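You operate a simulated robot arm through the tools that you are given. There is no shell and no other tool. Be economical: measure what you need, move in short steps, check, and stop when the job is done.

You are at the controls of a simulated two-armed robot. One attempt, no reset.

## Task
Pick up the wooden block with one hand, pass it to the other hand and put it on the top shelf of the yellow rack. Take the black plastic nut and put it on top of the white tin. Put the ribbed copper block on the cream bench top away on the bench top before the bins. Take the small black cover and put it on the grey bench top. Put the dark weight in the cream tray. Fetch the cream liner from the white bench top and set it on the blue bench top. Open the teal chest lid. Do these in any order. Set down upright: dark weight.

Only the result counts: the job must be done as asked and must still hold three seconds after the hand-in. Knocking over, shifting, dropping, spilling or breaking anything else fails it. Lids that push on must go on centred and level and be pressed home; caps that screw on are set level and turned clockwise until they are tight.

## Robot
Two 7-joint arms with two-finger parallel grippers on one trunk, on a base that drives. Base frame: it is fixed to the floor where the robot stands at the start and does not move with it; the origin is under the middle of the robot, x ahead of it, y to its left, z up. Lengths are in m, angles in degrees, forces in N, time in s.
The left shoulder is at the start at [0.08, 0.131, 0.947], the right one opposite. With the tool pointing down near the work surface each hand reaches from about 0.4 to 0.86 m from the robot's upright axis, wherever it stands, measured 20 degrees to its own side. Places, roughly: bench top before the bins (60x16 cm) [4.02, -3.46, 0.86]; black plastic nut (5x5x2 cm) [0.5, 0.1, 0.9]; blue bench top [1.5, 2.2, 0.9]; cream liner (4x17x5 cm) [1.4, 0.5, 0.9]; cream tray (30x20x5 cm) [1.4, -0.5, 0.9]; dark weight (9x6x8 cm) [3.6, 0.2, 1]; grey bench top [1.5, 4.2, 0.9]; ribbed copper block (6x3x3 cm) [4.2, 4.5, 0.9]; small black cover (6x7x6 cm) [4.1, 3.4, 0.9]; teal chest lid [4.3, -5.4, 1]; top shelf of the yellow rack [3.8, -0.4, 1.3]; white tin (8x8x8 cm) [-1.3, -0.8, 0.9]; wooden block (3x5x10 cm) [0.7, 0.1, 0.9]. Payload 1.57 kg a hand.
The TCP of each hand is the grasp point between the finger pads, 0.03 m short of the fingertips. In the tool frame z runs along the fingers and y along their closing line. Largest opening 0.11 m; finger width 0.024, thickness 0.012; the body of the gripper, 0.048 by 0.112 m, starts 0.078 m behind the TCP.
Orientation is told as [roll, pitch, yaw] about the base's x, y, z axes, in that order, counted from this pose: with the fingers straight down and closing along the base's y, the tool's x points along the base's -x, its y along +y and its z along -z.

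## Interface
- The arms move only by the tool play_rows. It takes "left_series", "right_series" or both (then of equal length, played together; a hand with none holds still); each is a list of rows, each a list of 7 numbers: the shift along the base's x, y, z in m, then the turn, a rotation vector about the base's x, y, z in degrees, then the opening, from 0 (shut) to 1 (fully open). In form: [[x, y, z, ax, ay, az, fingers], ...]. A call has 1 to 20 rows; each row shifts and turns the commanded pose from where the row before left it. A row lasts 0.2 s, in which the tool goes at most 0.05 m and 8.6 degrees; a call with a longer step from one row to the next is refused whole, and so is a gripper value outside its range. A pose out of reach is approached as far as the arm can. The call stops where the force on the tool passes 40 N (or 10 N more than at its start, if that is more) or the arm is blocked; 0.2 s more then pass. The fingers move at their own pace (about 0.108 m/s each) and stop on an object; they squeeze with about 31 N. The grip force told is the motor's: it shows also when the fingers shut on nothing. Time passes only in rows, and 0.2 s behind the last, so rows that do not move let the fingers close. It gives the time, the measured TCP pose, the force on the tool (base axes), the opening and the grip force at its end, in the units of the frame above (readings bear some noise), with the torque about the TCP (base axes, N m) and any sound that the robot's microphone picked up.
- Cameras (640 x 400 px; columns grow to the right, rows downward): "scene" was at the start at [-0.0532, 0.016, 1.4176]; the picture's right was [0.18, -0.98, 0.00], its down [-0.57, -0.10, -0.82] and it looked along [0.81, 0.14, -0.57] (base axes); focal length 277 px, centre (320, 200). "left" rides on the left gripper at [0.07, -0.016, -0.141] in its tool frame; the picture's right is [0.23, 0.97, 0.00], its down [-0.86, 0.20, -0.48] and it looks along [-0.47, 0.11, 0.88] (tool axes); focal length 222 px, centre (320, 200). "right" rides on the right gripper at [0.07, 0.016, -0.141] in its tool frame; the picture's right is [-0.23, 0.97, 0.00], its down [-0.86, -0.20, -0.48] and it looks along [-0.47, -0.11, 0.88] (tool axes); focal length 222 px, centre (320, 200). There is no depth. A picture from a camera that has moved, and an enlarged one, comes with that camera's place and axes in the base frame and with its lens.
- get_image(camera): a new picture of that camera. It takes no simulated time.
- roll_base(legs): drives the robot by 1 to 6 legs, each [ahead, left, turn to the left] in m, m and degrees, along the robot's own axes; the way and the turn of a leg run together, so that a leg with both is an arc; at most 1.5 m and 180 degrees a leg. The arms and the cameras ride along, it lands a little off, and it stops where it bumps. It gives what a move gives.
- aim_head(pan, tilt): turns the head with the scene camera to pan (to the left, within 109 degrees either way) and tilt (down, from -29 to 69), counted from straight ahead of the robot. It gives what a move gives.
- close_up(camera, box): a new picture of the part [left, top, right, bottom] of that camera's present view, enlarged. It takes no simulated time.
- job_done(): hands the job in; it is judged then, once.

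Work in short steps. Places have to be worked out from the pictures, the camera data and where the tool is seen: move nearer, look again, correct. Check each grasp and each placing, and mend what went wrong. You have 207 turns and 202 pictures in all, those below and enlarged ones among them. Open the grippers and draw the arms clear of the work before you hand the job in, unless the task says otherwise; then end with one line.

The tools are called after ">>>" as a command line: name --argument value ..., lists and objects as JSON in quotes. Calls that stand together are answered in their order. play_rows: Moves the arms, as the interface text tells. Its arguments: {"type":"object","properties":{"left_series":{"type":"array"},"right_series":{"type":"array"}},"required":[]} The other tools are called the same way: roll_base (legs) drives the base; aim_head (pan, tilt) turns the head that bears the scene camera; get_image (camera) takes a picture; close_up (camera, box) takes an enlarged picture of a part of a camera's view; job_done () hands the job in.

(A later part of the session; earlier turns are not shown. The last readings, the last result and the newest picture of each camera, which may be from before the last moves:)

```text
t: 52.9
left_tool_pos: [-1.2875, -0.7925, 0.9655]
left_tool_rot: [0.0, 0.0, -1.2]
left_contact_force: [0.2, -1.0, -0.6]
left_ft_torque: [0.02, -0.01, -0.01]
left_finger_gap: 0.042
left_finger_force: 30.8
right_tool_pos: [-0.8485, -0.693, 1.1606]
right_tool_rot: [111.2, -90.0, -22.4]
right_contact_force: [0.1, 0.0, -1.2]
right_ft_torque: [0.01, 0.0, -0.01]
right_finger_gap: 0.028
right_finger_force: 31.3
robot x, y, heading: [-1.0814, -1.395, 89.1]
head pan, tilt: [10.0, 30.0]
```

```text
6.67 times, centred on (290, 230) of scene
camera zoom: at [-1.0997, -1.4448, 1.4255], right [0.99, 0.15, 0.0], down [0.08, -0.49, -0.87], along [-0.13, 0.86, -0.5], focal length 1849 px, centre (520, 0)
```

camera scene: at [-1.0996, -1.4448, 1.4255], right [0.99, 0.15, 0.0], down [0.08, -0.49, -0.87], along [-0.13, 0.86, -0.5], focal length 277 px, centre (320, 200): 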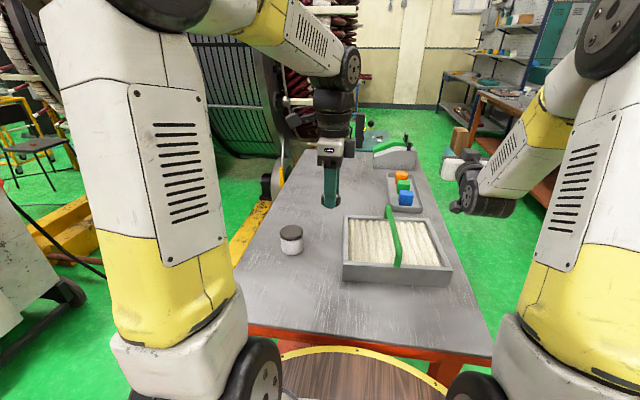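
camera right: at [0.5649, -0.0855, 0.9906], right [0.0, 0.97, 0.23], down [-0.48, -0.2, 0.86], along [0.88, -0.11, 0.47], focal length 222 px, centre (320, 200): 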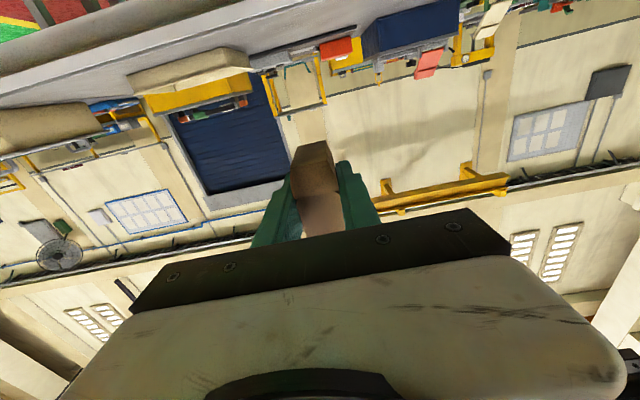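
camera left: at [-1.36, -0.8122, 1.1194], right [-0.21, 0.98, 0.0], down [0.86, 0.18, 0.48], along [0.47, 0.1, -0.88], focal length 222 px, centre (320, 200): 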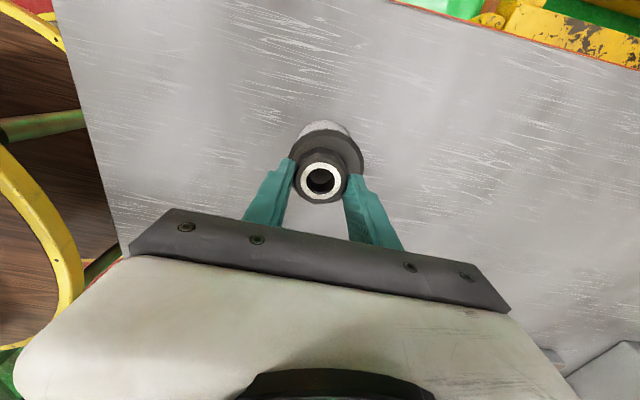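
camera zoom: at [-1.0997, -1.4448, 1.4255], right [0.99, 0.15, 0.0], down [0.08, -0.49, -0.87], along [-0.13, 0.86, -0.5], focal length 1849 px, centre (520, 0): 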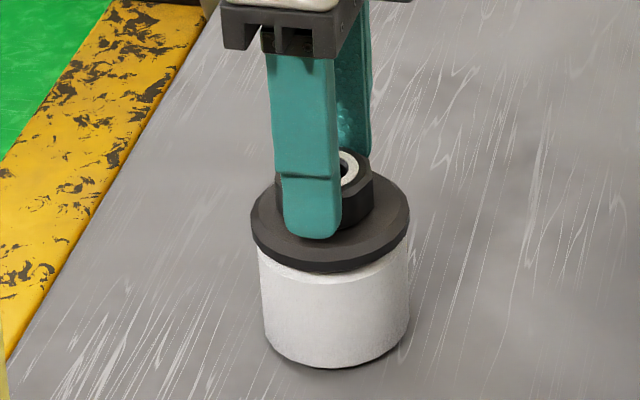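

Still no contact force. I go on down in 2 mm steps.

>>> play_rows --left_series '[[0, 0, -0.002, 0, 0, 0, 0.2], [0, 0, -0.002, 0, 0, 0, 0.2], [0, 0, -0.001, 0, 0, 0, 0.2]]'

>>> close_up --camera "left" --box '[260, 100, 380, 220]'

```text
t: 53.7
left_tool_pos: [-1.2874, -0.7935, 0.9619]
left_tool_rot: [0.2, 0.0, -1.1]
left_contact_force: [-0.4, 0.1, 25.9]
left_ft_torque: [-0.27, 0.08, 0.0]
left_finger_gap: 0.042
left_finger_force: 30.8
right_tool_pos: [-0.8464, -0.6937, 1.1617]
right_tool_rot: [150.8, -90.0, -61.9]
right_contact_force: [0.7, 0.2, -0.8]
right_ft_torque: [-0.03, -0.03, 0.01]
right_finger_gap: 0.0276
right_finger_force: 31.0
robot x, y, heading: [-1.0848, -1.3977, 88.9]
head pan, tilt: [10.0, 30.0]
```

```text
3.33 times, centred on (320, 160) of left
camera zoom: at [-1.3582, -0.8089, 1.1037], right [-0.21, 0.98, 0.0], down [0.86, 0.18, 0.48], along [0.47, 0.1, -0.88], focal length 740 px, centre (320, 333)
```

zoom: 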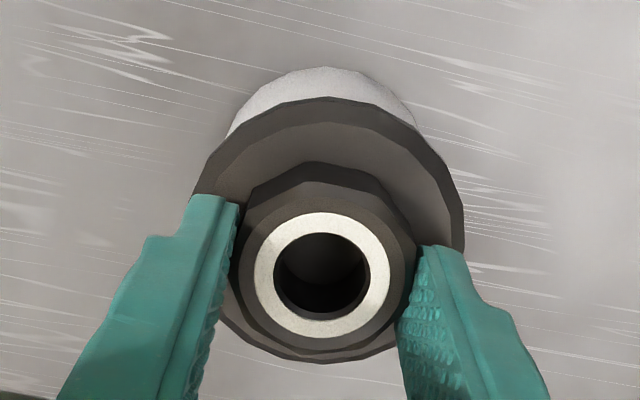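

Contact is made (26 N). I ease off 1 mm, open and lift straight up.

>>> play_rows --left_series '[[0, 0, 0.001, 0, 0, 0, 0.2], [0, 0, 0.0005, 0, 0, 0, 0.45], [0, 0, 0, 0, 0, 0, 0.65], [0, 0, 0, 0, 0, 0, 0.65], [0, 0, 0.03, 0, 0, 0, 0.65], [0, 0, 0.04, 0, 0, 0, 0.65], [0, 0, 0.04, 0, 0, 0, 0.65], [0, 0, 0.04, 0, 0, 0, 0.65], [0, 0, 0.03, 0, 0, 0, 0.65]]'

>>> close_up --camera "scene" --box '[260, 200, 320, 260]'

>>> get_image --camera "left"

```text
t: 55.7
left_tool_pos: [-1.2871, -0.7935, 1.1425]
left_tool_rot: [0.0, 0.0, -1.1]
left_contact_force: [0.9, 0.3, -1.7]
left_ft_torque: [-0.02, 0.01, 0.0]
left_finger_gap: 0.0717
left_finger_force: 0.1
right_tool_pos: [-0.8478, -0.6917, 1.1624]
right_tool_rot: [63.9, -90.1, 25.0]
right_contact_force: [0.0, 0.1, -0.9]
right_ft_torque: [0.02, 0.0, -0.01]
right_finger_gap: 0.0277
right_finger_force: 30.3
robot x, y, heading: [-1.0841, -1.3936, 88.8]
head pan, tilt: [10.0, 30.0]
```

```text
6.67 times, centred on (290, 230) of scene
camera zoom: at [-1.0998, -1.4447, 1.4255], right [0.99, 0.15, 0.0], down [0.08, -0.49, -0.87], along [-0.13, 0.86, -0.5], focal length 1849 px, centre (520, 0)
```

zoom: 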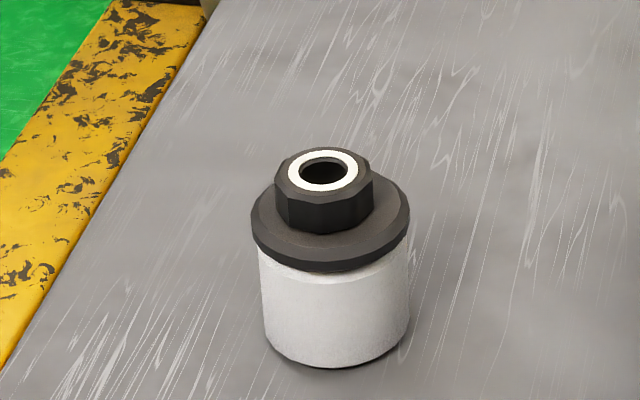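

```text
164 pictures are left
camera left: at [-1.3582, -0.8091, 1.2837], right [-0.21, 0.98, 0.0], down [0.86, 0.18, 0.48], along [0.47, 0.1, -0.88], focal length 222 px, centre (320, 200)
```

left: 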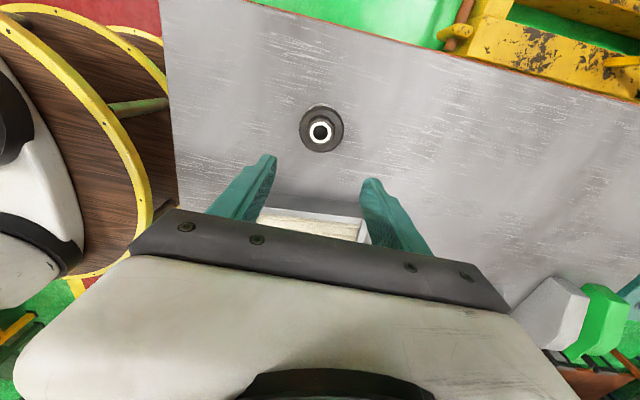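

The nut rests centred on the tin. I look around to plan the drive to the rack area.

>>> aim_head --pan -75 --tilt 15

>>> get_image --camera "scene"

```text
t: 57.3
left_tool_pos: [-1.2882, -0.7942, 1.1415]
left_tool_rot: [0.0, 0.0, -1.1]
left_contact_force: [-0.9, 0.4, 0.5]
left_ft_torque: [-0.01, -0.01, -0.01]
left_finger_gap: 0.0713
left_finger_force: 0.0
right_tool_pos: [-0.8479, -0.6935, 1.1612]
right_tool_rot: [109.5, -89.9, -20.7]
right_contact_force: [0.1, 0.4, 0.0]
right_ft_torque: [-0.01, 0.0, -0.01]
right_finger_gap: 0.0277
right_finger_force: 31.2
robot x, y, heading: [-1.0852, -1.3959, 88.9]
head pan, tilt: [-75.0, 15.0]
```

```text
163 pictures are left
camera scene: at [-0.995, -1.5116, 1.4497], right [0.24, -0.97, 0.0], down [-0.25, -0.06, -0.97], along [0.94, 0.23, -0.26], focal length 277 px, centre (320, 200)
```

scene: 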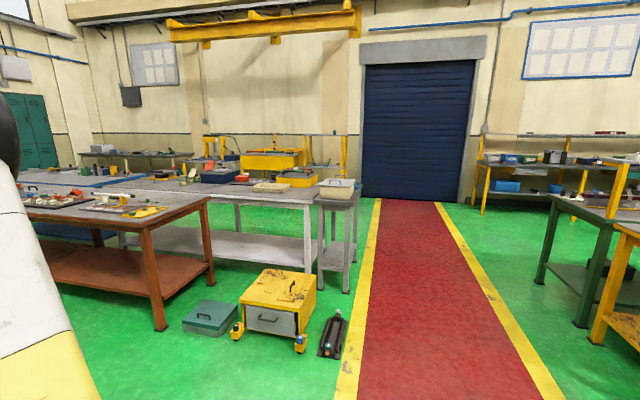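

The way is clear: a red walkway runs along y ≈ -1.4 to -2.4. I back into it, turn to face +x and drive to about x 2.4.

>>> roll_base --legs '[[-0.48, 0, 0], [0, 0, -89], [1.5, 0, 0], [1.5, 0, 0], [0.5, 0, 0]]'

>>> aim_head --pan 45 --tilt 15

>>> get_image --camera "scene"

```text
t: 80.5
left_tool_pos: [3.0032, -1.5745, 1.141]
left_tool_rot: [0.0, 0.0, -88.4]
left_contact_force: [-0.5, -0.1, -0.2]
left_ft_torque: [-0.03, 0.01, 0.0]
left_finger_gap: 0.0714
left_finger_force: 0.1
right_tool_pos: [3.1248, -2.0104, 1.162]
right_tool_rot: [134.2, -89.9, -132.6]
right_contact_force: [0.4, 0.1, -0.7]
right_ft_torque: [0.0, 0.01, 0.01]
right_finger_gap: 0.0277
right_finger_force: 31.2
robot x, y, heading: [2.4139, -1.8075, 1.5]
head pan, tilt: [-75.0, 15.0]
```

```text
t: 82.5
left_tool_pos: [3.0034, -1.5762, 1.142]
left_tool_rot: [0.0, 0.0, -88.4]
left_contact_force: [0.0, -0.1, -0.2]
left_ft_torque: [0.0, -0.01, -0.01]
left_finger_gap: 0.0715
left_finger_force: 0.0
right_tool_pos: [3.1254, -2.0118, 1.1612]
right_tool_rot: [115.8, -90.0, -114.3]
right_contact_force: [-0.1, 0.5, -1.4]
right_ft_torque: [-0.02, -0.02, 0.03]
right_finger_gap: 0.0278
right_finger_force: 30.7
robot x, y, heading: [2.412, -1.8068, 1.7]
head pan, tilt: [45.0, 15.0]
```

```text
162 pictures are left
camera scene: at [2.3374, -1.7451, 1.4497], right [0.73, -0.69, 0.0], down [-0.18, -0.19, -0.97], along [0.66, 0.7, -0.26], focal length 277 px, centre (320, 200)
```

scene: 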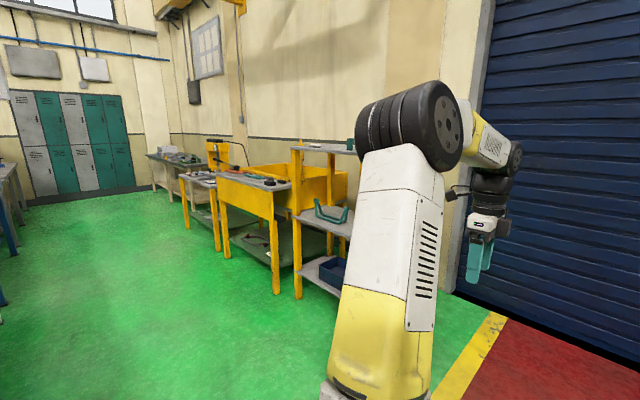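

The yellow rack's front is at x ≈ 3.63, with its top shelf at z ≈ 1.28 and its left post at y ≈ -0.09. I strafe into the aisle and stop short to look.

>>> roll_base --legs '[[0.0, 1.45, -1.5]]'

>>> aim_head --pan 0 --tilt 8

>>> get_image --camera "scene"

```text
t: 89.7
left_tool_pos: [2.9667, -0.1356, 1.1409]
left_tool_rot: [0.0, 0.0, -88.6]
left_contact_force: [1.3, -1.1, -1.1]
left_ft_torque: [0.01, -0.01, 0.0]
left_finger_gap: 0.0713
left_finger_force: 0.1
right_tool_pos: [3.0867, -0.5713, 1.1607]
right_tool_rot: [118.7, -90.0, -117.4]
right_contact_force: [0.9, 0.2, -0.7]
right_ft_torque: [-0.02, 0.03, 0.02]
right_finger_gap: 0.0278
right_finger_force: 31.3
robot x, y, heading: [2.3766, -0.3695, 1.1]
head pan, tilt: [45.0, 15.0]
```

```text
t: 90.8
left_tool_pos: [2.9667, -0.1359, 1.1418]
left_tool_rot: [0.0, 0.1, -88.6]
left_contact_force: [0.4, 0.1, -0.3]
left_ft_torque: [0.0, 0.0, 0.01]
left_finger_gap: 0.0718
left_finger_force: 0.1
right_tool_pos: [3.0875, -0.5716, 1.1615]
right_tool_rot: [119.8, -90.0, -118.5]
right_contact_force: [-0.1, 0.0, -1.6]
right_ft_torque: [-0.01, 0.03, 0.01]
right_finger_gap: 0.0277
right_finger_force: 31.3
robot x, y, heading: [2.3755, -0.3695, 1.3]
head pan, tilt: [0.0, 8.0]
```

```text
161 pictures are left
camera scene: at [2.3279, -0.3681, 1.4611], right [0.03, -1.0, 0.0], down [-0.14, 0.0, -0.99], along [0.99, 0.03, -0.14], focal length 277 px, centre (320, 200)
```

scene: 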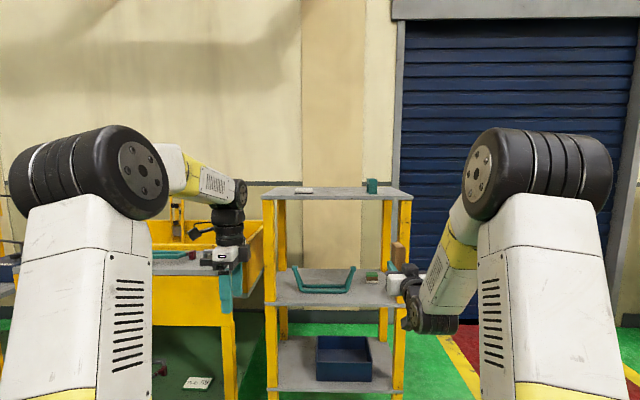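

The top shelf is at z ≈ 1.286, y from -0.06 to -0.75, with a white piece and a green block at the back and free space in between. I raise the right hand to 1.36, tuck the left hand back, and look again.

>>> play_rows --left_series '[[-0.035, 0.02, 0, 0, 0, 0, 0.65], [-0.035, 0.02, 0, 0, 0, 0, 0.65], [-0.035, 0.02, 0, 0, 0, 0, 0.65], [-0.035, 0.02, 0, 0, 0, 0, 0.65], [0, 0, 0, 0, 0, 0, 0.65], [0, 0, 0, 0, 0, 0, 0.65]]' --right_series '[[0, 0, 0.04, 0, 0, 0, 0.1], [0, 0, 0.04, 0, 0, 0, 0.1], [0, 0, 0.04, 0, 0, 0, 0.1], [0, 0, 0.04, 0, 0, 0, 0.1], [0, 0, 0.04, 0, 0, 0, 0.1], [0, 0, 0, 0, 0, 0, 0.1]]'

>>> close_up --camera "scene" --box '[240, 160, 480, 310]'

```text
t: 92.2
left_tool_pos: [2.8268, -0.0558, 1.1427]
left_tool_rot: [0.0, 0.0, -88.5]
left_contact_force: [0.4, -0.2, 1.0]
left_ft_torque: [0.04, 0.03, -0.01]
left_finger_gap: 0.0713
left_finger_force: 0.1
right_tool_pos: [3.0863, -0.5713, 1.3634]
right_tool_rot: [99.3, -90.0, -98.0]
right_contact_force: [-0.4, 0.3, -2.2]
right_ft_torque: [0.02, 0.01, -0.05]
right_finger_gap: 0.0275
right_finger_force: 31.0
robot x, y, heading: [2.3727, -0.3697, 1.3]
head pan, tilt: [0.0, 8.0]
```

```text
2.67 times, centred on (360, 235) of scene
camera zoom: at [2.3277, -0.3681, 1.4611], right [0.02, -1.0, 0.0], down [-0.14, 0.0, -0.99], along [0.99, 0.02, -0.14], focal length 740 px, centre (213, 107)
```

zoom: 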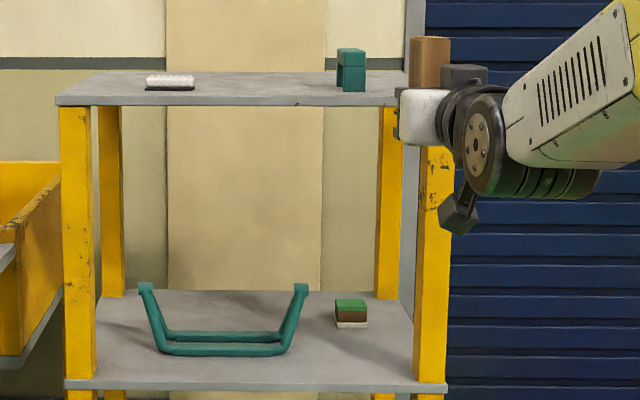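

Good free space in the middle front of the shelf. I drive closer, to the stop just before the shelf, and re-measure.

>>> roll_base --legs '[[0.42, 0.2, -1.3]]'

>>> get_image --camera "scene"

>>> get_image --camera "right"

```text
t: 95.0
left_tool_pos: [3.2526, 0.1426, 1.1425]
left_tool_rot: [0.0, -0.1, -89.6]
left_contact_force: [-0.4, 0.7, 0.2]
left_ft_torque: [0.0, 0.0, 0.02]
left_finger_gap: 0.0715
left_finger_force: 0.0
right_tool_pos: [3.5012, -0.3776, 1.3622]
right_tool_rot: [127.8, -90.0, -127.4]
right_contact_force: [-0.2, 0.8, -1.5]
right_ft_torque: [-0.01, 0.03, 0.01]
right_finger_gap: 0.0277
right_finger_force: 30.9
robot x, y, heading: [2.7956, -0.162, 0.5]
head pan, tilt: [0.0, 8.0]
```

```text
159 pictures are left
camera scene: at [2.7476, -0.1606, 1.4611], right [0.01, -1.0, 0.0], down [-0.14, 0.0, -0.99], along [0.99, 0.01, -0.14], focal length 277 px, centre (320, 200)
```

scene: 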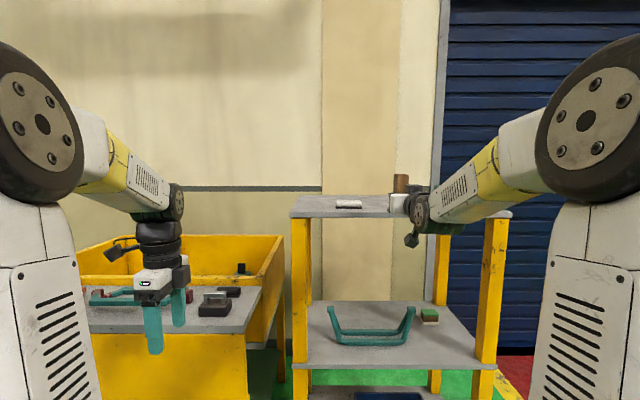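

```text
158 pictures are left
camera right: at [3.3609, -0.3625, 1.2915], right [-0.01, 0.97, 0.23], down [-0.48, -0.2, 0.85], along [0.88, -0.1, 0.47], focal length 222 px, centre (320, 200)
```

right: 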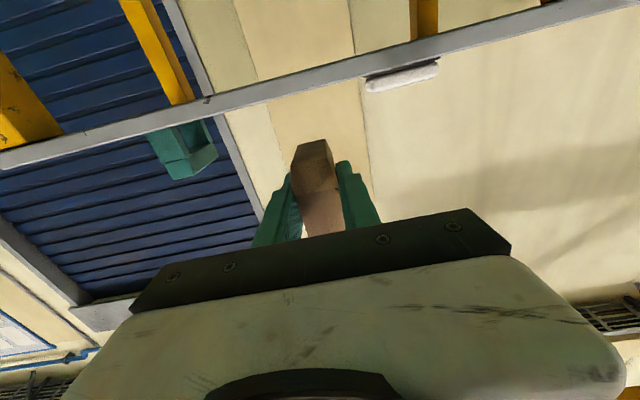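

Triangulated: shelf top z ≈ 1.302, front edge x ≈ 3.62. The block's bottom is at about 1.332, so I drive 0.18 ahead to bring it over the shelf.

>>> roll_base --legs '[[0.18, 0, -0.5]]'

>>> get_image --camera "right"

>>> close_up --camera "scene" --box '[280, 160, 480, 280]'

```text
t: 96.5
left_tool_pos: [3.4348, 0.1396, 1.1413]
left_tool_rot: [-0.1, 0.1, -90.1]
left_contact_force: [-0.1, 0.7, 0.8]
left_ft_torque: [0.01, -0.04, -0.03]
left_finger_gap: 0.0713
left_finger_force: 0.1
right_tool_pos: [3.6801, -0.3824, 1.3614]
right_tool_rot: [131.7, -90.0, -131.8]
right_contact_force: [-0.5, 0.1, -0.5]
right_ft_torque: [0.02, 0.03, 0.02]
right_finger_gap: 0.0278
right_finger_force: 30.4
robot x, y, heading: [2.9767, -0.1551, 0.1]
head pan, tilt: [0.0, 8.0]
```

```text
157 pictures are left
camera right: at [3.5386, -0.3667, 1.2916], right [0.0, 0.97, 0.23], down [-0.48, -0.2, 0.85], along [0.88, -0.11, 0.47], focal length 222 px, centre (320, 200)
```

right: 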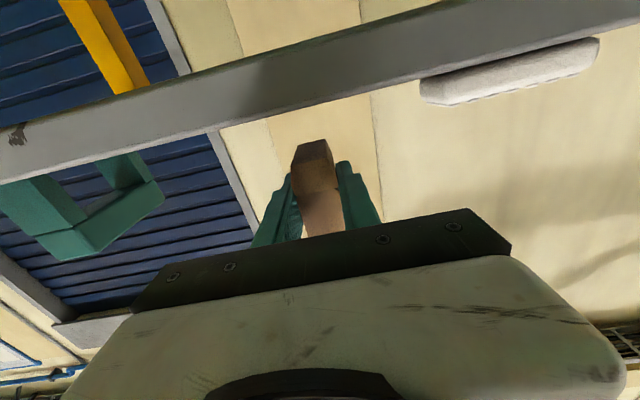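

```text
3.20 times, centred on (380, 220) of scene
camera zoom: at [2.9269, -0.1596, 1.4611], right [0.0, -1.0, 0.0], down [-0.14, 0.0, -0.99], along [0.99, 0.0, -0.14], focal length 888 px, centre (128, 136)
```

zoom: 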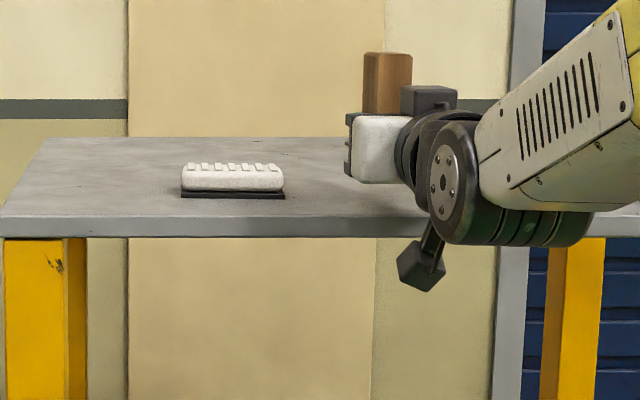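

Everything agrees: shelf top ≈ 1.301 and the block is beyond the edge. I nudge 1 cm in and lower until contact.

>>> play_rows --right_series '[[0.01, 0, 0, 0, 0, 0, 0.1], [0, 0, -0.015, 0, 0, 0, 0.1], [0, 0, -0.008, 0, 0, 0, 0.1], [0, 0, -0.003, 0, 0, 0, 0.1], [0, 0, -0.002, 0, 0, 0, 0.1]]'

>>> close_up --camera "scene" --box '[340, 160, 480, 250]'

```text
t: 97.7
left_tool_pos: [3.4343, 0.1387, 1.1424]
left_tool_rot: [-0.1, 0.0, -90.1]
left_contact_force: [0.6, 0.3, 0.3]
left_ft_torque: [0.01, -0.05, -0.02]
left_finger_gap: 0.0714
left_finger_force: 0.0
right_tool_pos: [3.6909, -0.3829, 1.332]
right_tool_rot: [85.1, -90.0, -85.3]
right_contact_force: [-0.3, -0.2, -1.0]
right_ft_torque: [0.02, 0.04, 0.04]
right_finger_gap: 0.0278
right_finger_force: 30.4
robot x, y, heading: [2.9722, -0.1578, 0.2]
head pan, tilt: [0.0, 8.0]
```

```text
4.44 times, centred on (410, 205) of scene
camera zoom: at [2.9271, -0.1595, 1.4611], right [0.0, -1.0, 0.0], down [-0.14, 0.0, -0.99], along [0.99, 0.0, -0.14], focal length 1233 px, centre (-80, 178)
```

zoom: 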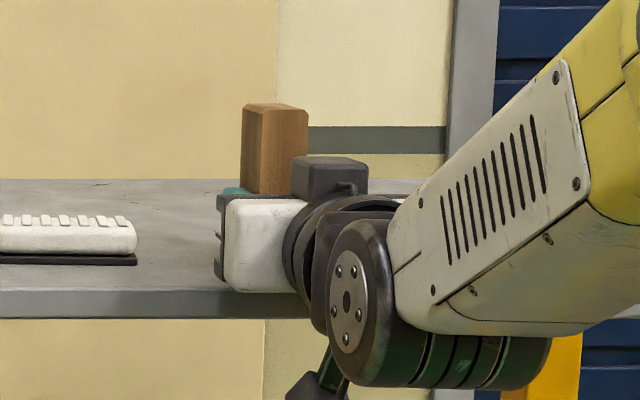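

No contact yet, so I continue down in 2 mm steps.

>>> play_rows --right_series '[[0, 0, -0.002, 0, 0, 0, 0.1], [0, 0, -0.002, 0, 0, 0, 0.1], [0, 0, -0.001, 0, 0, 0, 0.1]]'

>>> get_image --camera "right"

```text
t: 98.5
left_tool_pos: [3.4335, 0.1403, 1.1425]
left_tool_rot: [-0.1, 0.0, -90.1]
left_contact_force: [-0.1, -0.4, 0.9]
left_ft_torque: [-0.04, 0.02, 0.01]
left_finger_gap: 0.0712
left_finger_force: 0.1
right_tool_pos: [3.6907, -0.3825, 1.3301]
right_tool_rot: [177.4, -90.0, -177.3]
right_contact_force: [1.4, -0.6, 2.9]
right_ft_torque: [-0.04, 0.02, 0.0]
right_finger_gap: 0.0275
right_finger_force: 30.8
robot x, y, heading: [2.9743, -0.1595, -0.2]
head pan, tilt: [0.0, 8.0]
```

```text
154 pictures are left
camera right: at [3.5486, -0.3667, 1.2593], right [0.0, 0.97, 0.23], down [-0.48, -0.2, 0.85], along [0.88, -0.11, 0.47], focal length 222 px, centre (320, 200)
```

right: 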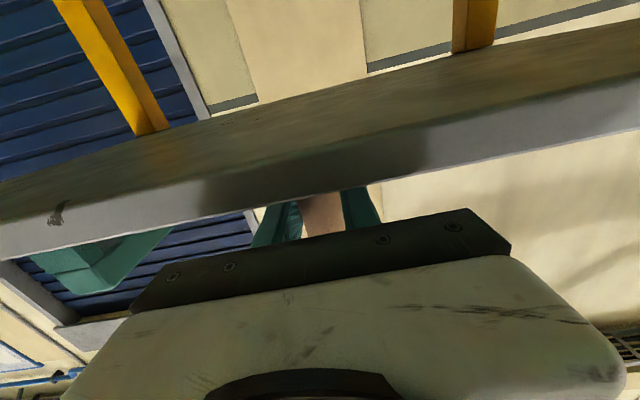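

A slight upward force of 2.9 N has appeared. I press 2 mm more to confirm contact.

>>> play_rows --right_series '[[0, 0, -0.001, 0, 0, 0, 0.1], [0, 0, -0.001, 0, 0, 0, 0.1]]'

```text
t: 99.1
left_tool_pos: [3.4338, 0.1387, 1.1423]
left_tool_rot: [0.0, 0.0, -90.2]
left_contact_force: [0.3, -0.9, -0.1]
left_ft_torque: [0.01, 0.0, 0.02]
left_finger_gap: 0.0713
left_finger_force: 0.1
right_tool_pos: [3.6891, -0.383, 1.33]
right_tool_rot: [-179.7, -89.5, 179.6]
right_contact_force: [5.6, -2.2, 17.3]
right_ft_torque: [-0.03, 0.16, 0.05]
right_finger_gap: 0.028
right_finger_force: 30.7
robot x, y, heading: [2.9706, -0.1604, -0.0]
head pan, tilt: [0.0, 8.0]
```

Contact is confirmed (17 N). I ease off, open, back straight out, then check.

>>> play_rows --right_series '[[0, 0, 0.0015, 0, 0, 0, 0.1], [0, 0, 0, 0, 0, 0, 0.4], [0, 0, 0, 0, 0, 0, 0.7], [0, 0, 0, 0, 0, 0, 0.7], [-0.03, 0, 0, 0, 0, 0, 0.7], [-0.04, 0, 0, 0, 0, 0, 0.7], [-0.04, 0, 0, 0, 0, 0, 0.7], [0, 0, 0, 0, 0, 0, 0.7]]'

>>> get_image --camera "right"

>>> get_image --camera "scene"

```text
t: 100.9
left_tool_pos: [3.4351, 0.1387, 1.1416]
left_tool_rot: [0.0, 0.0, -90.1]
left_contact_force: [0.2, 0.2, 1.5]
left_ft_torque: [0.01, -0.04, -0.01]
left_finger_gap: 0.0715
left_finger_force: 0.0
right_tool_pos: [3.5786, -0.3825, 1.3278]
right_tool_rot: [83.6, -90.1, -83.7]
right_contact_force: [0.1, 0.4, 0.0]
right_ft_torque: [0.04, 0.01, 0.03]
right_finger_gap: 0.0768
right_finger_force: 0.1
robot x, y, heading: [2.9727, -0.1612, 0.3]
head pan, tilt: [0.0, 8.0]
```

```text
153 pictures are left
camera right: at [3.438, -0.3665, 1.2583], right [0.0, 0.97, 0.23], down [-0.48, -0.2, 0.85], along [0.88, -0.11, 0.47], focal length 222 px, centre (320, 200)
```

right: 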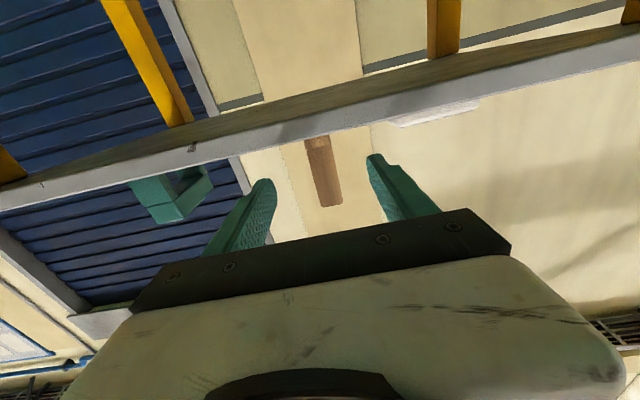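

```text
152 pictures are left
camera scene: at [2.927, -0.1595, 1.4611], right [0.0, -1.0, 0.0], down [-0.14, 0.0, -0.99], along [0.99, 0.0, -0.14], focal length 277 px, centre (320, 200)
```

scene: 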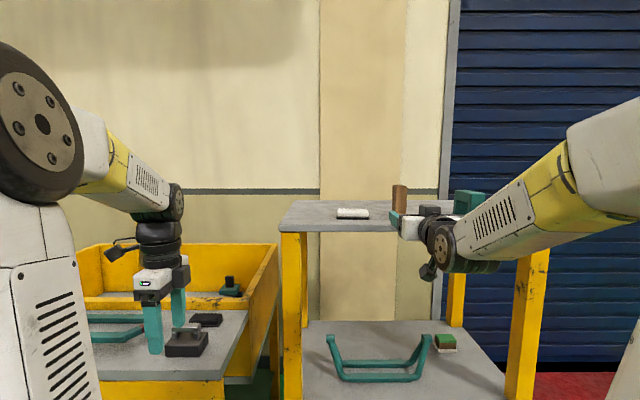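

The block stands free on the top shelf. The dark weight looks to be the one with a handle near (3.63, 0.21), which I inspect with the left and scene cameras.

>>> close_up --camera "scene" --box '[80, 230, 290, 390]'

>>> get_image --camera "left"

```text
2.50 times, centred on (185, 310) of scene
camera zoom: at [2.927, -0.1595, 1.4611], right [0.0, -1.0, 0.0], down [-0.14, 0.0, -0.99], along [0.99, 0.0, -0.14], focal length 694 px, centre (658, -75)
```

zoom: 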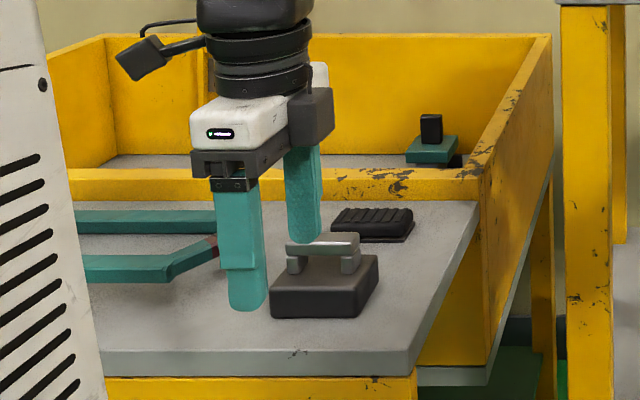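

```text
150 pictures are left
camera left: at [3.4183, 0.2088, 1.2839], right [0.97, 0.23, 0.0], down [0.2, -0.86, 0.48], along [0.11, -0.47, -0.88], focal length 222 px, centre (320, 200)
```

left: 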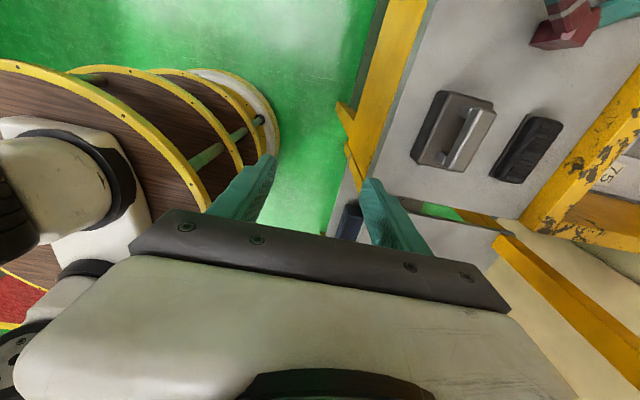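

The body top centre is (3.586, 0.188, 1.006), its long side runs along y, and it is 6.5 cm wide along x. The left hand already closes along x, so I move over it and descend.

>>> play_rows --left_series '[[0.0375, 0.0123, 0, 0, 0, 0, 1], [0.0375, 0.0123, 0, 0, 0, 0, 1], [0.0375, 0.0123, 0, 0, 0, 0, 1], [0.0375, 0.0123, 0, 0, 0, 0, 1], [0, 0, 0, 0, 0, 0, 1]]' --right_series '[[-0.04, 0, 0, 0, 0, 0, 0.7], [-0.04, 0, 0, 0, 0, 0, 0.7], [0, 0, 0, 0, 0, 0, 0.7], [0, 0, 0, 0, 0, 0, 0.7], [0, 0, 0, 0, 0, 0, 0.7]]'

>>> get_image --camera "left"

```text
t: 102.1
left_tool_pos: [3.5863, 0.1883, 1.1436]
left_tool_rot: [0.0, 0.0, -90.0]
left_contact_force: [-0.4, -0.9, -0.2]
left_ft_torque: [0.01, -0.03, 0.02]
left_finger_gap: 0.1101
left_finger_force: 0.0
right_tool_pos: [3.5002, -0.3812, 1.3283]
right_tool_rot: [94.3, -90.0, -94.4]
right_contact_force: [0.5, 0.8, -0.4]
right_ft_torque: [-0.02, 0.0, 0.0]
right_finger_gap: 0.077
right_finger_force: 0.0
robot x, y, heading: [2.9726, -0.1576, -0.2]
head pan, tilt: [0.0, 8.0]
```

```text
149 pictures are left
camera left: at [3.5704, 0.2587, 1.2844], right [0.97, 0.23, 0.0], down [0.2, -0.86, 0.48], along [0.11, -0.47, -0.88], focal length 222 px, centre (320, 200)
```

left: 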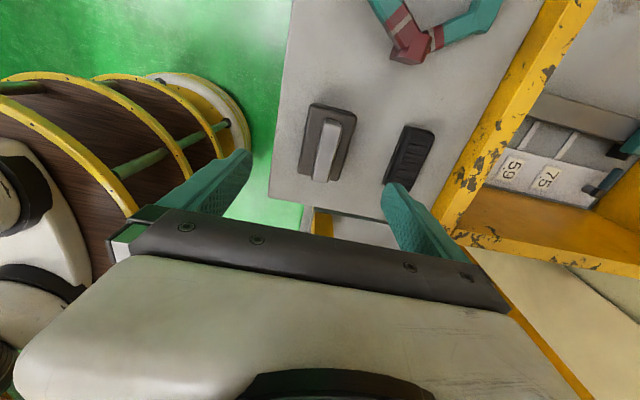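

The view confirms the centre within a cm, a bit further in +x. I adjust +0.005 and descend to TCP z ≈ 1.005.

>>> play_rows --left_series '[[0.005, 0.001, -0.04, 0, 0, 0, 1], [0, 0, -0.04, 0, 0, 0, 1], [0, 0, -0.035, 0, 0, 0, 1], [0, 0, -0.02, 0, 0, 0, 1], [0, 0, 0, 0, 0, 0, 1]]'

>>> get_image --camera "left"

>>> close_up --camera "scene" --box '[80, 230, 290, 390]'

```text
t: 103.3
left_tool_pos: [3.5903, 0.1894, 1.0071]
left_tool_rot: [0.0, -0.1, -89.9]
left_contact_force: [0.0, 0.1, 0.5]
left_ft_torque: [0.0, 0.01, 0.04]
left_finger_gap: 0.1102
left_finger_force: 0.1
right_tool_pos: [3.5007, -0.3815, 1.3267]
right_tool_rot: [115.4, -90.0, -115.6]
right_contact_force: [-0.5, 1.1, 0.8]
right_ft_torque: [0.01, 0.02, 0.0]
right_finger_gap: 0.0772
right_finger_force: 0.0
robot x, y, heading: [2.976, -0.1661, 0.0]
head pan, tilt: [0.0, 8.0]
```

```text
148 pictures are left
camera left: at [3.5737, 0.259, 1.1487], right [0.97, 0.23, 0.0], down [0.2, -0.86, 0.48], along [0.11, -0.47, -0.88], focal length 222 px, centre (320, 200)
```

left: 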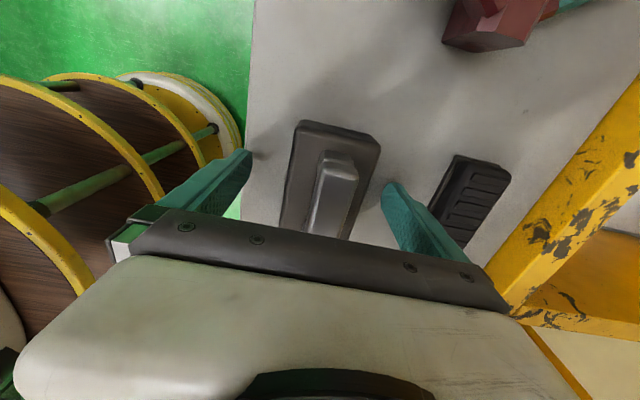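

```text
2.50 times, centred on (185, 310) of scene
camera zoom: at [2.9271, -0.1595, 1.4611], right [0.0, -1.0, 0.0], down [-0.14, 0.0, -0.99], along [0.99, 0.0, -0.14], focal length 694 px, centre (658, -75)
```

zoom: 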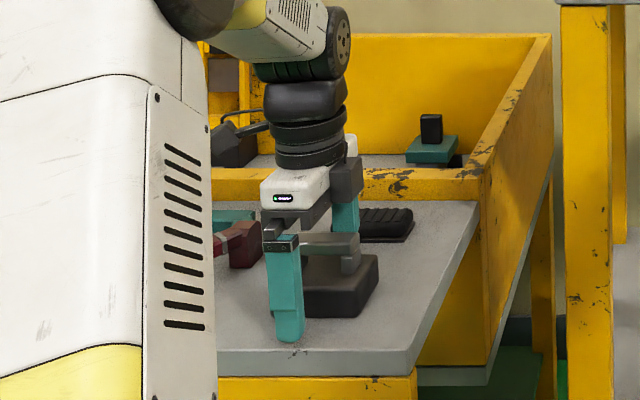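

The fingers straddle the body. The body is only about 3 cm high with the handle above it, so I lower further in small steps, watching for table contact.

>>> play_rows --left_series '[[0, 0, -0.004, 0, 0, 0, 1], [0, 0, -0.004, 0, 0, 0, 1], [0, 0, 0, 0, 0, 0, 1]]'

>>> close_up --camera "scene" --box '[140, 290, 240, 370]'

```text
t: 104.1
left_tool_pos: [3.5893, 0.1894, 1.0011]
left_tool_rot: [-0.1, 0.0, -90.1]
left_contact_force: [-0.1, 1.3, 7.5]
left_ft_torque: [-0.03, 0.45, -0.1]
left_finger_gap: 0.1097
left_finger_force: 0.0
right_tool_pos: [3.4993, -0.3819, 1.3269]
right_tool_rot: [130.3, -90.0, -130.5]
right_contact_force: [-0.1, -0.7, 0.7]
right_ft_torque: [-0.02, 0.02, 0.01]
right_finger_gap: 0.077
right_finger_force: 0.1
robot x, y, heading: [2.9764, -0.1611, 0.0]
head pan, tilt: [0.0, 8.0]
```

```text
5.00 times, centred on (190, 330) of scene
camera zoom: at [2.9268, -0.1596, 1.4611], right [0.0, -1.0, 0.0], down [-0.14, 0.0, -0.99], along [0.99, 0.0, -0.14], focal length 1387 px, centre (970, -450)
```

zoom: 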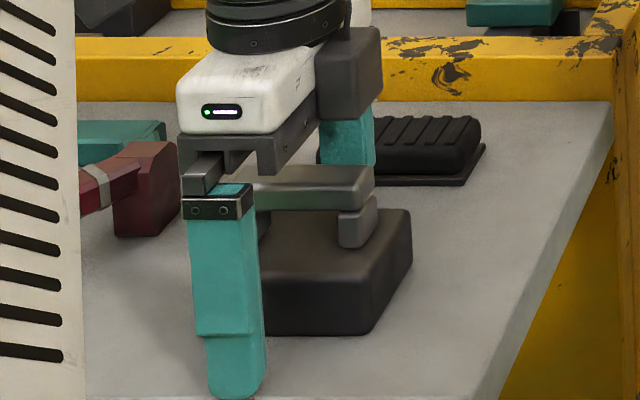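

The front fingertip touches the bench at z ≈ 0.971. I raise 3 mm and close on the body.

>>> play_rows --left_series '[[0, 0, 0.004, 0, 0, 0, 1], [0, 0, 0, 0, 0, 0, 0.7], [0, 0, 0, 0, 0, 0, 0.45], [0, 0, 0, 0, 0, 0, 0.45], [0, 0, 0, 0, 0, 0, 0.4]]'

>>> get_image --camera "left"

```text
t: 105.3
left_tool_pos: [3.5898, 0.1879, 1.0039]
left_tool_rot: [0.0, 0.1, -90.1]
left_contact_force: [1.8, -1.1, -0.5]
left_ft_torque: [-0.05, -0.14, 0.0]
left_finger_gap: 0.0596
left_finger_force: 31.1
right_tool_pos: [3.4997, -0.3814, 1.3267]
right_tool_rot: [103.8, -89.9, -104.0]
right_contact_force: [-0.2, 0.9, -0.2]
right_ft_torque: [-0.02, -0.01, 0.01]
right_finger_gap: 0.0769
right_finger_force: 0.1
robot x, y, heading: [2.9741, -0.1614, -0.1]
head pan, tilt: [0.0, 8.0]
```

```text
145 pictures are left
camera left: at [3.5735, 0.2587, 1.1448], right [0.97, 0.23, 0.0], down [0.2, -0.86, 0.48], along [0.11, -0.47, -0.88], focal length 222 px, centre (320, 200)
```

left: 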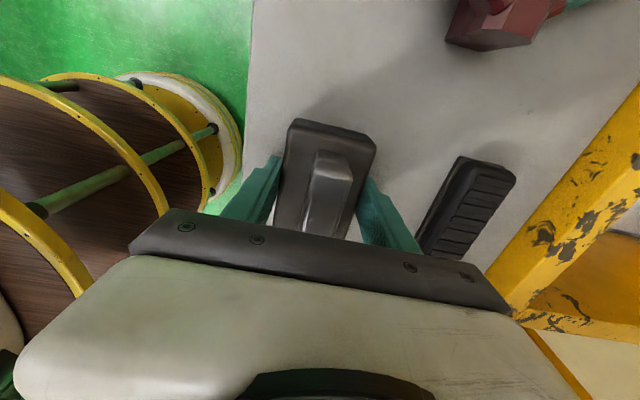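

A firm grip at 59.6 mm, centred in y. I lift gently and check.

>>> play_rows --left_series '[[0, 0, 0.02, 0, 0, 0, 0.4], [0, 0, 0.03, 0, 0, 0, 0.4], [0, 0, 0.04, 0, 0, 0, 0.4], [0, 0, 0.04, 0, 0, 0, 0.4], [0, 0, 0.03, 0, 0, 0, 0.4], [0, 0, 0.0, 0, 0, 0, 0.4]]'

>>> get_image --camera "left"

>>> close_up --camera "scene" --box '[80, 210, 320, 390]'

```text
t: 106.7
left_tool_pos: [3.5886, 0.1902, 1.1646]
left_tool_rot: [-0.1, 0.0, -90.1]
left_contact_force: [-0.4, 1.0, -6.6]
left_ft_torque: [0.03, 0.02, 0.02]
left_finger_gap: 0.0598
left_finger_force: 30.4
right_tool_pos: [3.4995, -0.3814, 1.3275]
right_tool_rot: [91.2, -90.0, -91.5]
right_contact_force: [0.1, 0.2, 0.5]
right_ft_torque: [0.01, 0.0, 0.02]
right_finger_gap: 0.0769
right_finger_force: 0.1
robot x, y, heading: [2.9703, -0.1594, -0.1]
head pan, tilt: [0.0, 8.0]
```

```text
144 pictures are left
camera left: at [3.5726, 0.2594, 1.3055], right [0.97, 0.23, 0.0], down [0.2, -0.86, 0.48], along [0.11, -0.47, -0.88], focal length 222 px, centre (320, 200)
```

left: 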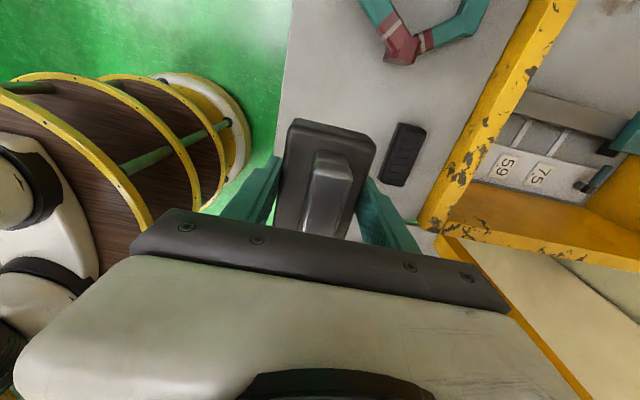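

```text
2.22 times, centred on (200, 300) of scene
camera zoom: at [2.9272, -0.1594, 1.4611], right [0.0, -1.0, 0.0], down [-0.14, 0.0, -0.99], along [0.99, 0.0, -0.14], focal length 616 px, centre (587, -22)
```

zoom: 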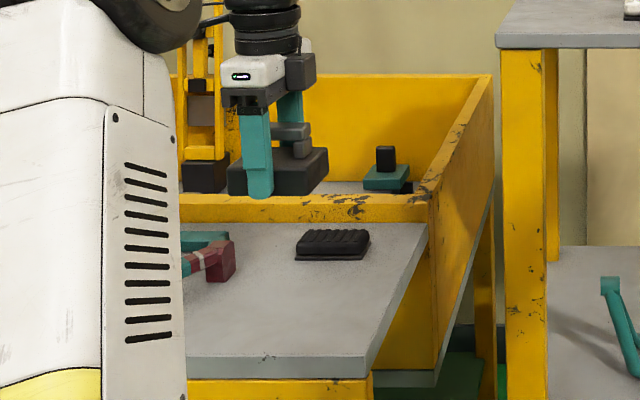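

The weight is held (about 0.66 kg). I raise it further, back into the aisle and turn to face the white bench.

>>> play_rows --left_series '[[-0.02, -0.01, 0.03, 0, 0, 0, 0.4], [-0.02, -0.01, 0.03, 0, 0, 0, 0.4], [-0.02, -0.01, 0.03, 0, 0, 0, 0.4], [0, 0, 0, 0, 0, 0, 0.4]]'

>>> roll_base --legs '[[-0.6, 0, 0], [0, 0, 90], [0, 0, 90]]'

>>> aim_head --pan 0 --tilt 25

>>> get_image --camera "scene"

```text
t: 107.7
left_tool_pos: [3.5306, 0.1601, 1.254]
left_tool_rot: [0.0, 0.0, -90.0]
left_contact_force: [-0.6, -0.4, -7.2]
left_ft_torque: [0.03, 0.02, 0.02]
left_finger_gap: 0.0598
left_finger_force: 30.7
right_tool_pos: [3.5004, -0.3808, 1.3284]
right_tool_rot: [100.5, -90.0, -100.6]
right_contact_force: [0.2, -0.1, 0.0]
right_ft_torque: [0.02, 0.02, 0.0]
right_finger_gap: 0.0768
right_finger_force: 0.1
robot x, y, heading: [2.9749, -0.1584, -0.2]
head pan, tilt: [0.0, 8.0]
```

```text
t: 118.7
left_tool_pos: [1.8178, -0.4787, 1.2527]
left_tool_rot: [0.0, 0.0, 89.8]
left_contact_force: [-0.9, 0.4, -6.6]
left_ft_torque: [-0.02, 0.01, -0.02]
left_finger_gap: 0.0596
left_finger_force: 30.6
right_tool_pos: [1.8494, 0.0619, 1.3268]
right_tool_rot: [90.3, -90.0, 89.6]
right_contact_force: [-0.2, 0.3, -0.4]
right_ft_torque: [-0.02, -0.02, -0.03]
right_finger_gap: 0.077
right_finger_force: 0.0
robot x, y, heading: [2.3778, -0.1638, 179.6]
head pan, tilt: [0.0, 8.0]
```

```text
t: 119.5
left_tool_pos: [1.8179, -0.4784, 1.2541]
left_tool_rot: [0.0, 0.1, 89.7]
left_contact_force: [-0.2, -0.2, -7.0]
left_ft_torque: [-0.03, -0.02, -0.02]
left_finger_gap: 0.0598
left_finger_force: 31.4
right_tool_pos: [1.8497, 0.0631, 1.3273]
right_tool_rot: [83.2, -90.0, 96.4]
right_contact_force: [0.6, 0.3, 0.7]
right_ft_torque: [0.01, 0.0, 0.01]
right_finger_gap: 0.0769
right_finger_force: 0.0
robot x, y, heading: [2.3747, -0.161, 179.6]
head pan, tilt: [0.0, 25.0]
```

```text
142 pictures are left
camera scene: at [2.4226, -0.161, 1.4336], right [0.0, 1.0, 0.0], down [0.42, 0.0, -0.91], along [-0.91, 0.0, -0.42], focal length 277 px, centre (320, 200)
```

scene: 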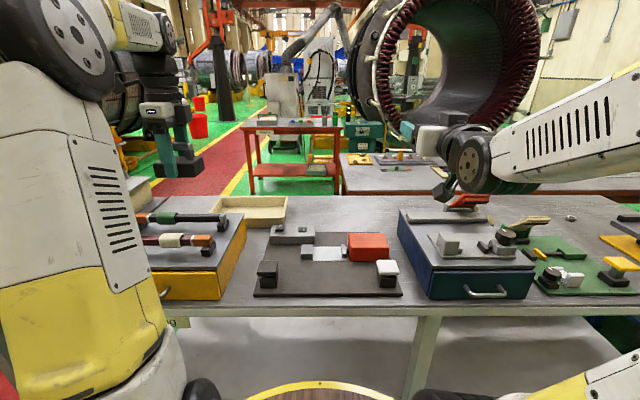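

The bench's aisle-side edge is at x ≈ 1.89 and the tray sits at its far side. I zoom in to measure the tray exactly, because reach will be tight.

>>> close_up --camera "scene" --box '[200, 170, 320, 250]'

>>> get_image --camera "left"

```text
5.00 times, centred on (260, 210) of scene
camera zoom: at [2.4226, -0.161, 1.4336], right [0.0, 1.0, 0.0], down [0.42, 0.0, -0.91], along [-0.91, 0.0, -0.42], focal length 1387 px, centre (620, 150)
```

zoom: 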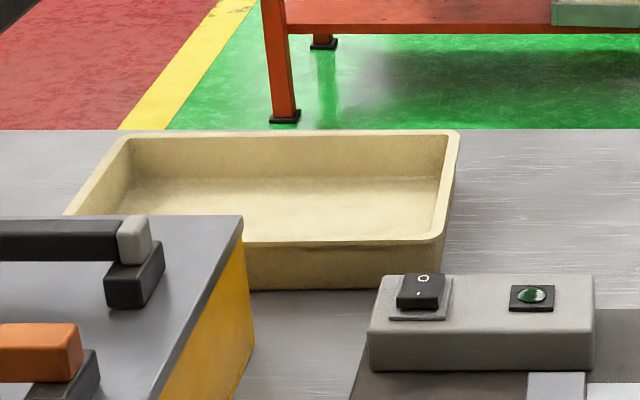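

```text
140 pictures are left
camera left: at [1.8338, -0.5493, 1.3945], right [-0.97, -0.22, 0.0], down [-0.2, 0.86, 0.48], along [-0.11, 0.47, -0.88], focal length 222 px, centre (320, 200)
```

left: 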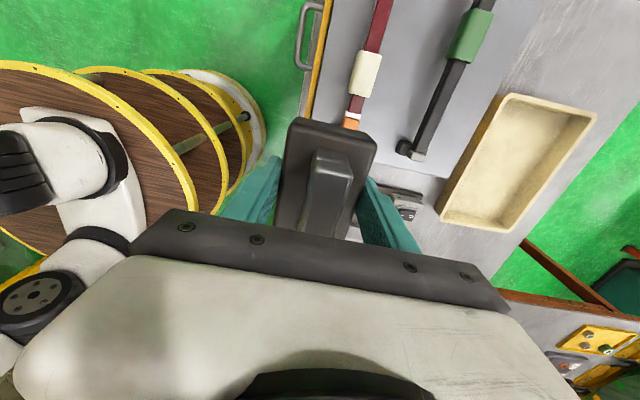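

Tray rim: x 1.245–1.455, y -0.305 to -0.61. Only its near part is within reach, so I turn the left hand so the weight's long side runs along x. I also swing the right hand back to pointing down.

>>> play_rows --left_series '[[0, 0, 0, 0, 0, 8.2, 0.4], [0, 0, 0, 0, 0, 8.2, 0.4], [0, 0, 0, 0, 0, 8.2, 0.4], [0, 0, 0, 0, 0, 8.2, 0.4], [0, 0, 0, 0, 0, 8.2, 0.4], [0, 0, 0, 0, 0, 8.2, 0.4], [0, 0, 0, 0, 0, 8.2, 0.4], [0, 0, 0, 0, 0, 8.2, 0.4], [0, 0, 0, 0, 0, 8.2, 0.4], [0, 0, 0, 0, 0, 8.2, 0.4], [0, 0, 0, 0, 0, 8.3, 0.4], [0, 0, 0, 0, 0, 0, 0.4]]' --right_series '[[0, 0, -0.02, 0, -8.2, 0, 0.7], [0, 0, -0.02, 0, -8.2, 0, 0.7], [0, 0, -0.02, 0, -8.2, 0, 0.7], [0, 0, 0, 0, -8.2, 0, 0.7], [0, 0, 0, 0, -8.2, 0, 0.7], [0, 0, 0, 0, -8.2, 0, 0.7], [0, 0, 0, 0, -8.2, 0, 0.7], [0, 0, 0, 0, -8.2, 0, 0.7], [0, 0, 0, 0, -8.2, 0, 0.7], [0, 0, 0, 0, -8.2, 0, 0.7], [0, 0, 0, 0, -8, 0, 0.7], [0, 0, 0, 0, 0, 0, 0.7]]'

>>> roll_base --legs '[[0.15, 0, 0.4]]'

>>> get_image --camera "left"

>>> get_image --camera "scene"

```text
t: 122.1
left_tool_pos: [1.8187, -0.4787, 1.2535]
left_tool_rot: [0.1, 0.0, -179.9]
left_contact_force: [-0.7, 0.6, -6.0]
left_ft_torque: [0.02, -0.05, 0.03]
left_finger_gap: 0.0599
left_finger_force: 31.0
right_tool_pos: [1.85, 0.062, 1.2676]
right_tool_rot: [-0.1, 0.1, 180.0]
right_contact_force: [-0.6, 0.0, 0.7]
right_ft_torque: [0.0, 0.0, -0.01]
right_finger_gap: 0.0767
right_finger_force: 0.0
robot x, y, heading: [2.3742, -0.162, 180.1]
head pan, tilt: [0.0, 25.0]
```

```text
t: 123.5
left_tool_pos: [1.6694, -0.4819, 1.2531]
left_tool_rot: [-0.1, 0.1, -179.6]
left_contact_force: [0.5, 0.7, -7.9]
left_ft_torque: [0.03, -0.01, 0.01]
left_finger_gap: 0.0598
left_finger_force: 31.0
right_tool_pos: [1.6985, 0.0589, 1.2677]
right_tool_rot: [-0.2, 0.0, -179.6]
right_contact_force: [0.0, 0.3, 0.4]
right_ft_torque: [0.02, 0.02, -0.04]
right_finger_gap: 0.0772
right_finger_force: 0.1
robot x, y, heading: [2.2225, -0.1622, -180.0]
head pan, tilt: [0.0, 25.0]
```

```text
139 pictures are left
camera left: at [1.738, -0.4663, 1.3942], right [0.23, -0.97, 0.0], down [-0.85, -0.21, 0.48], along [-0.47, -0.11, -0.88], focal length 222 px, centre (320, 200)
```

left: 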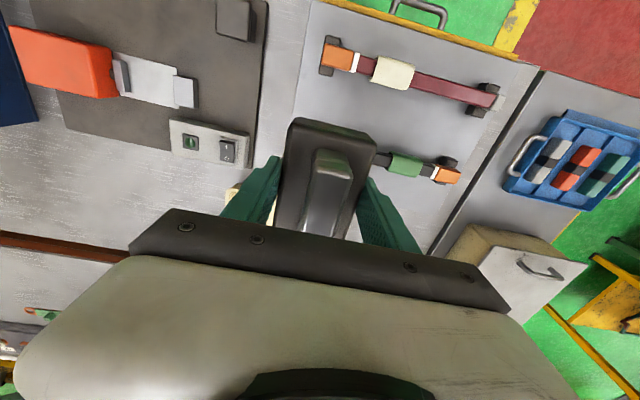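

```text
138 pictures are left
camera scene: at [2.2714, -0.1606, 1.4335], right [0.0, 1.0, 0.0], down [0.42, 0.0, -0.91], along [-0.91, 0.0, -0.42], focal length 277 px, centre (320, 200)
```

scene: 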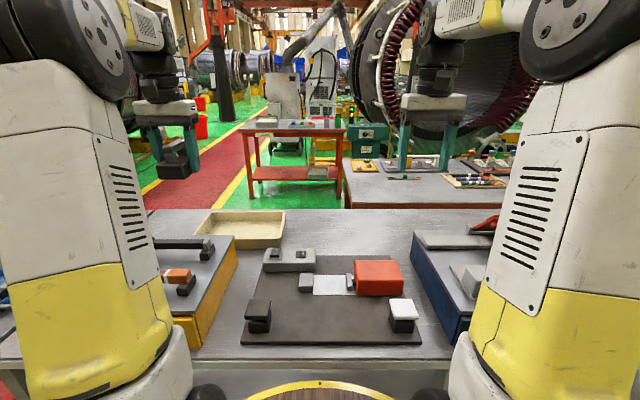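

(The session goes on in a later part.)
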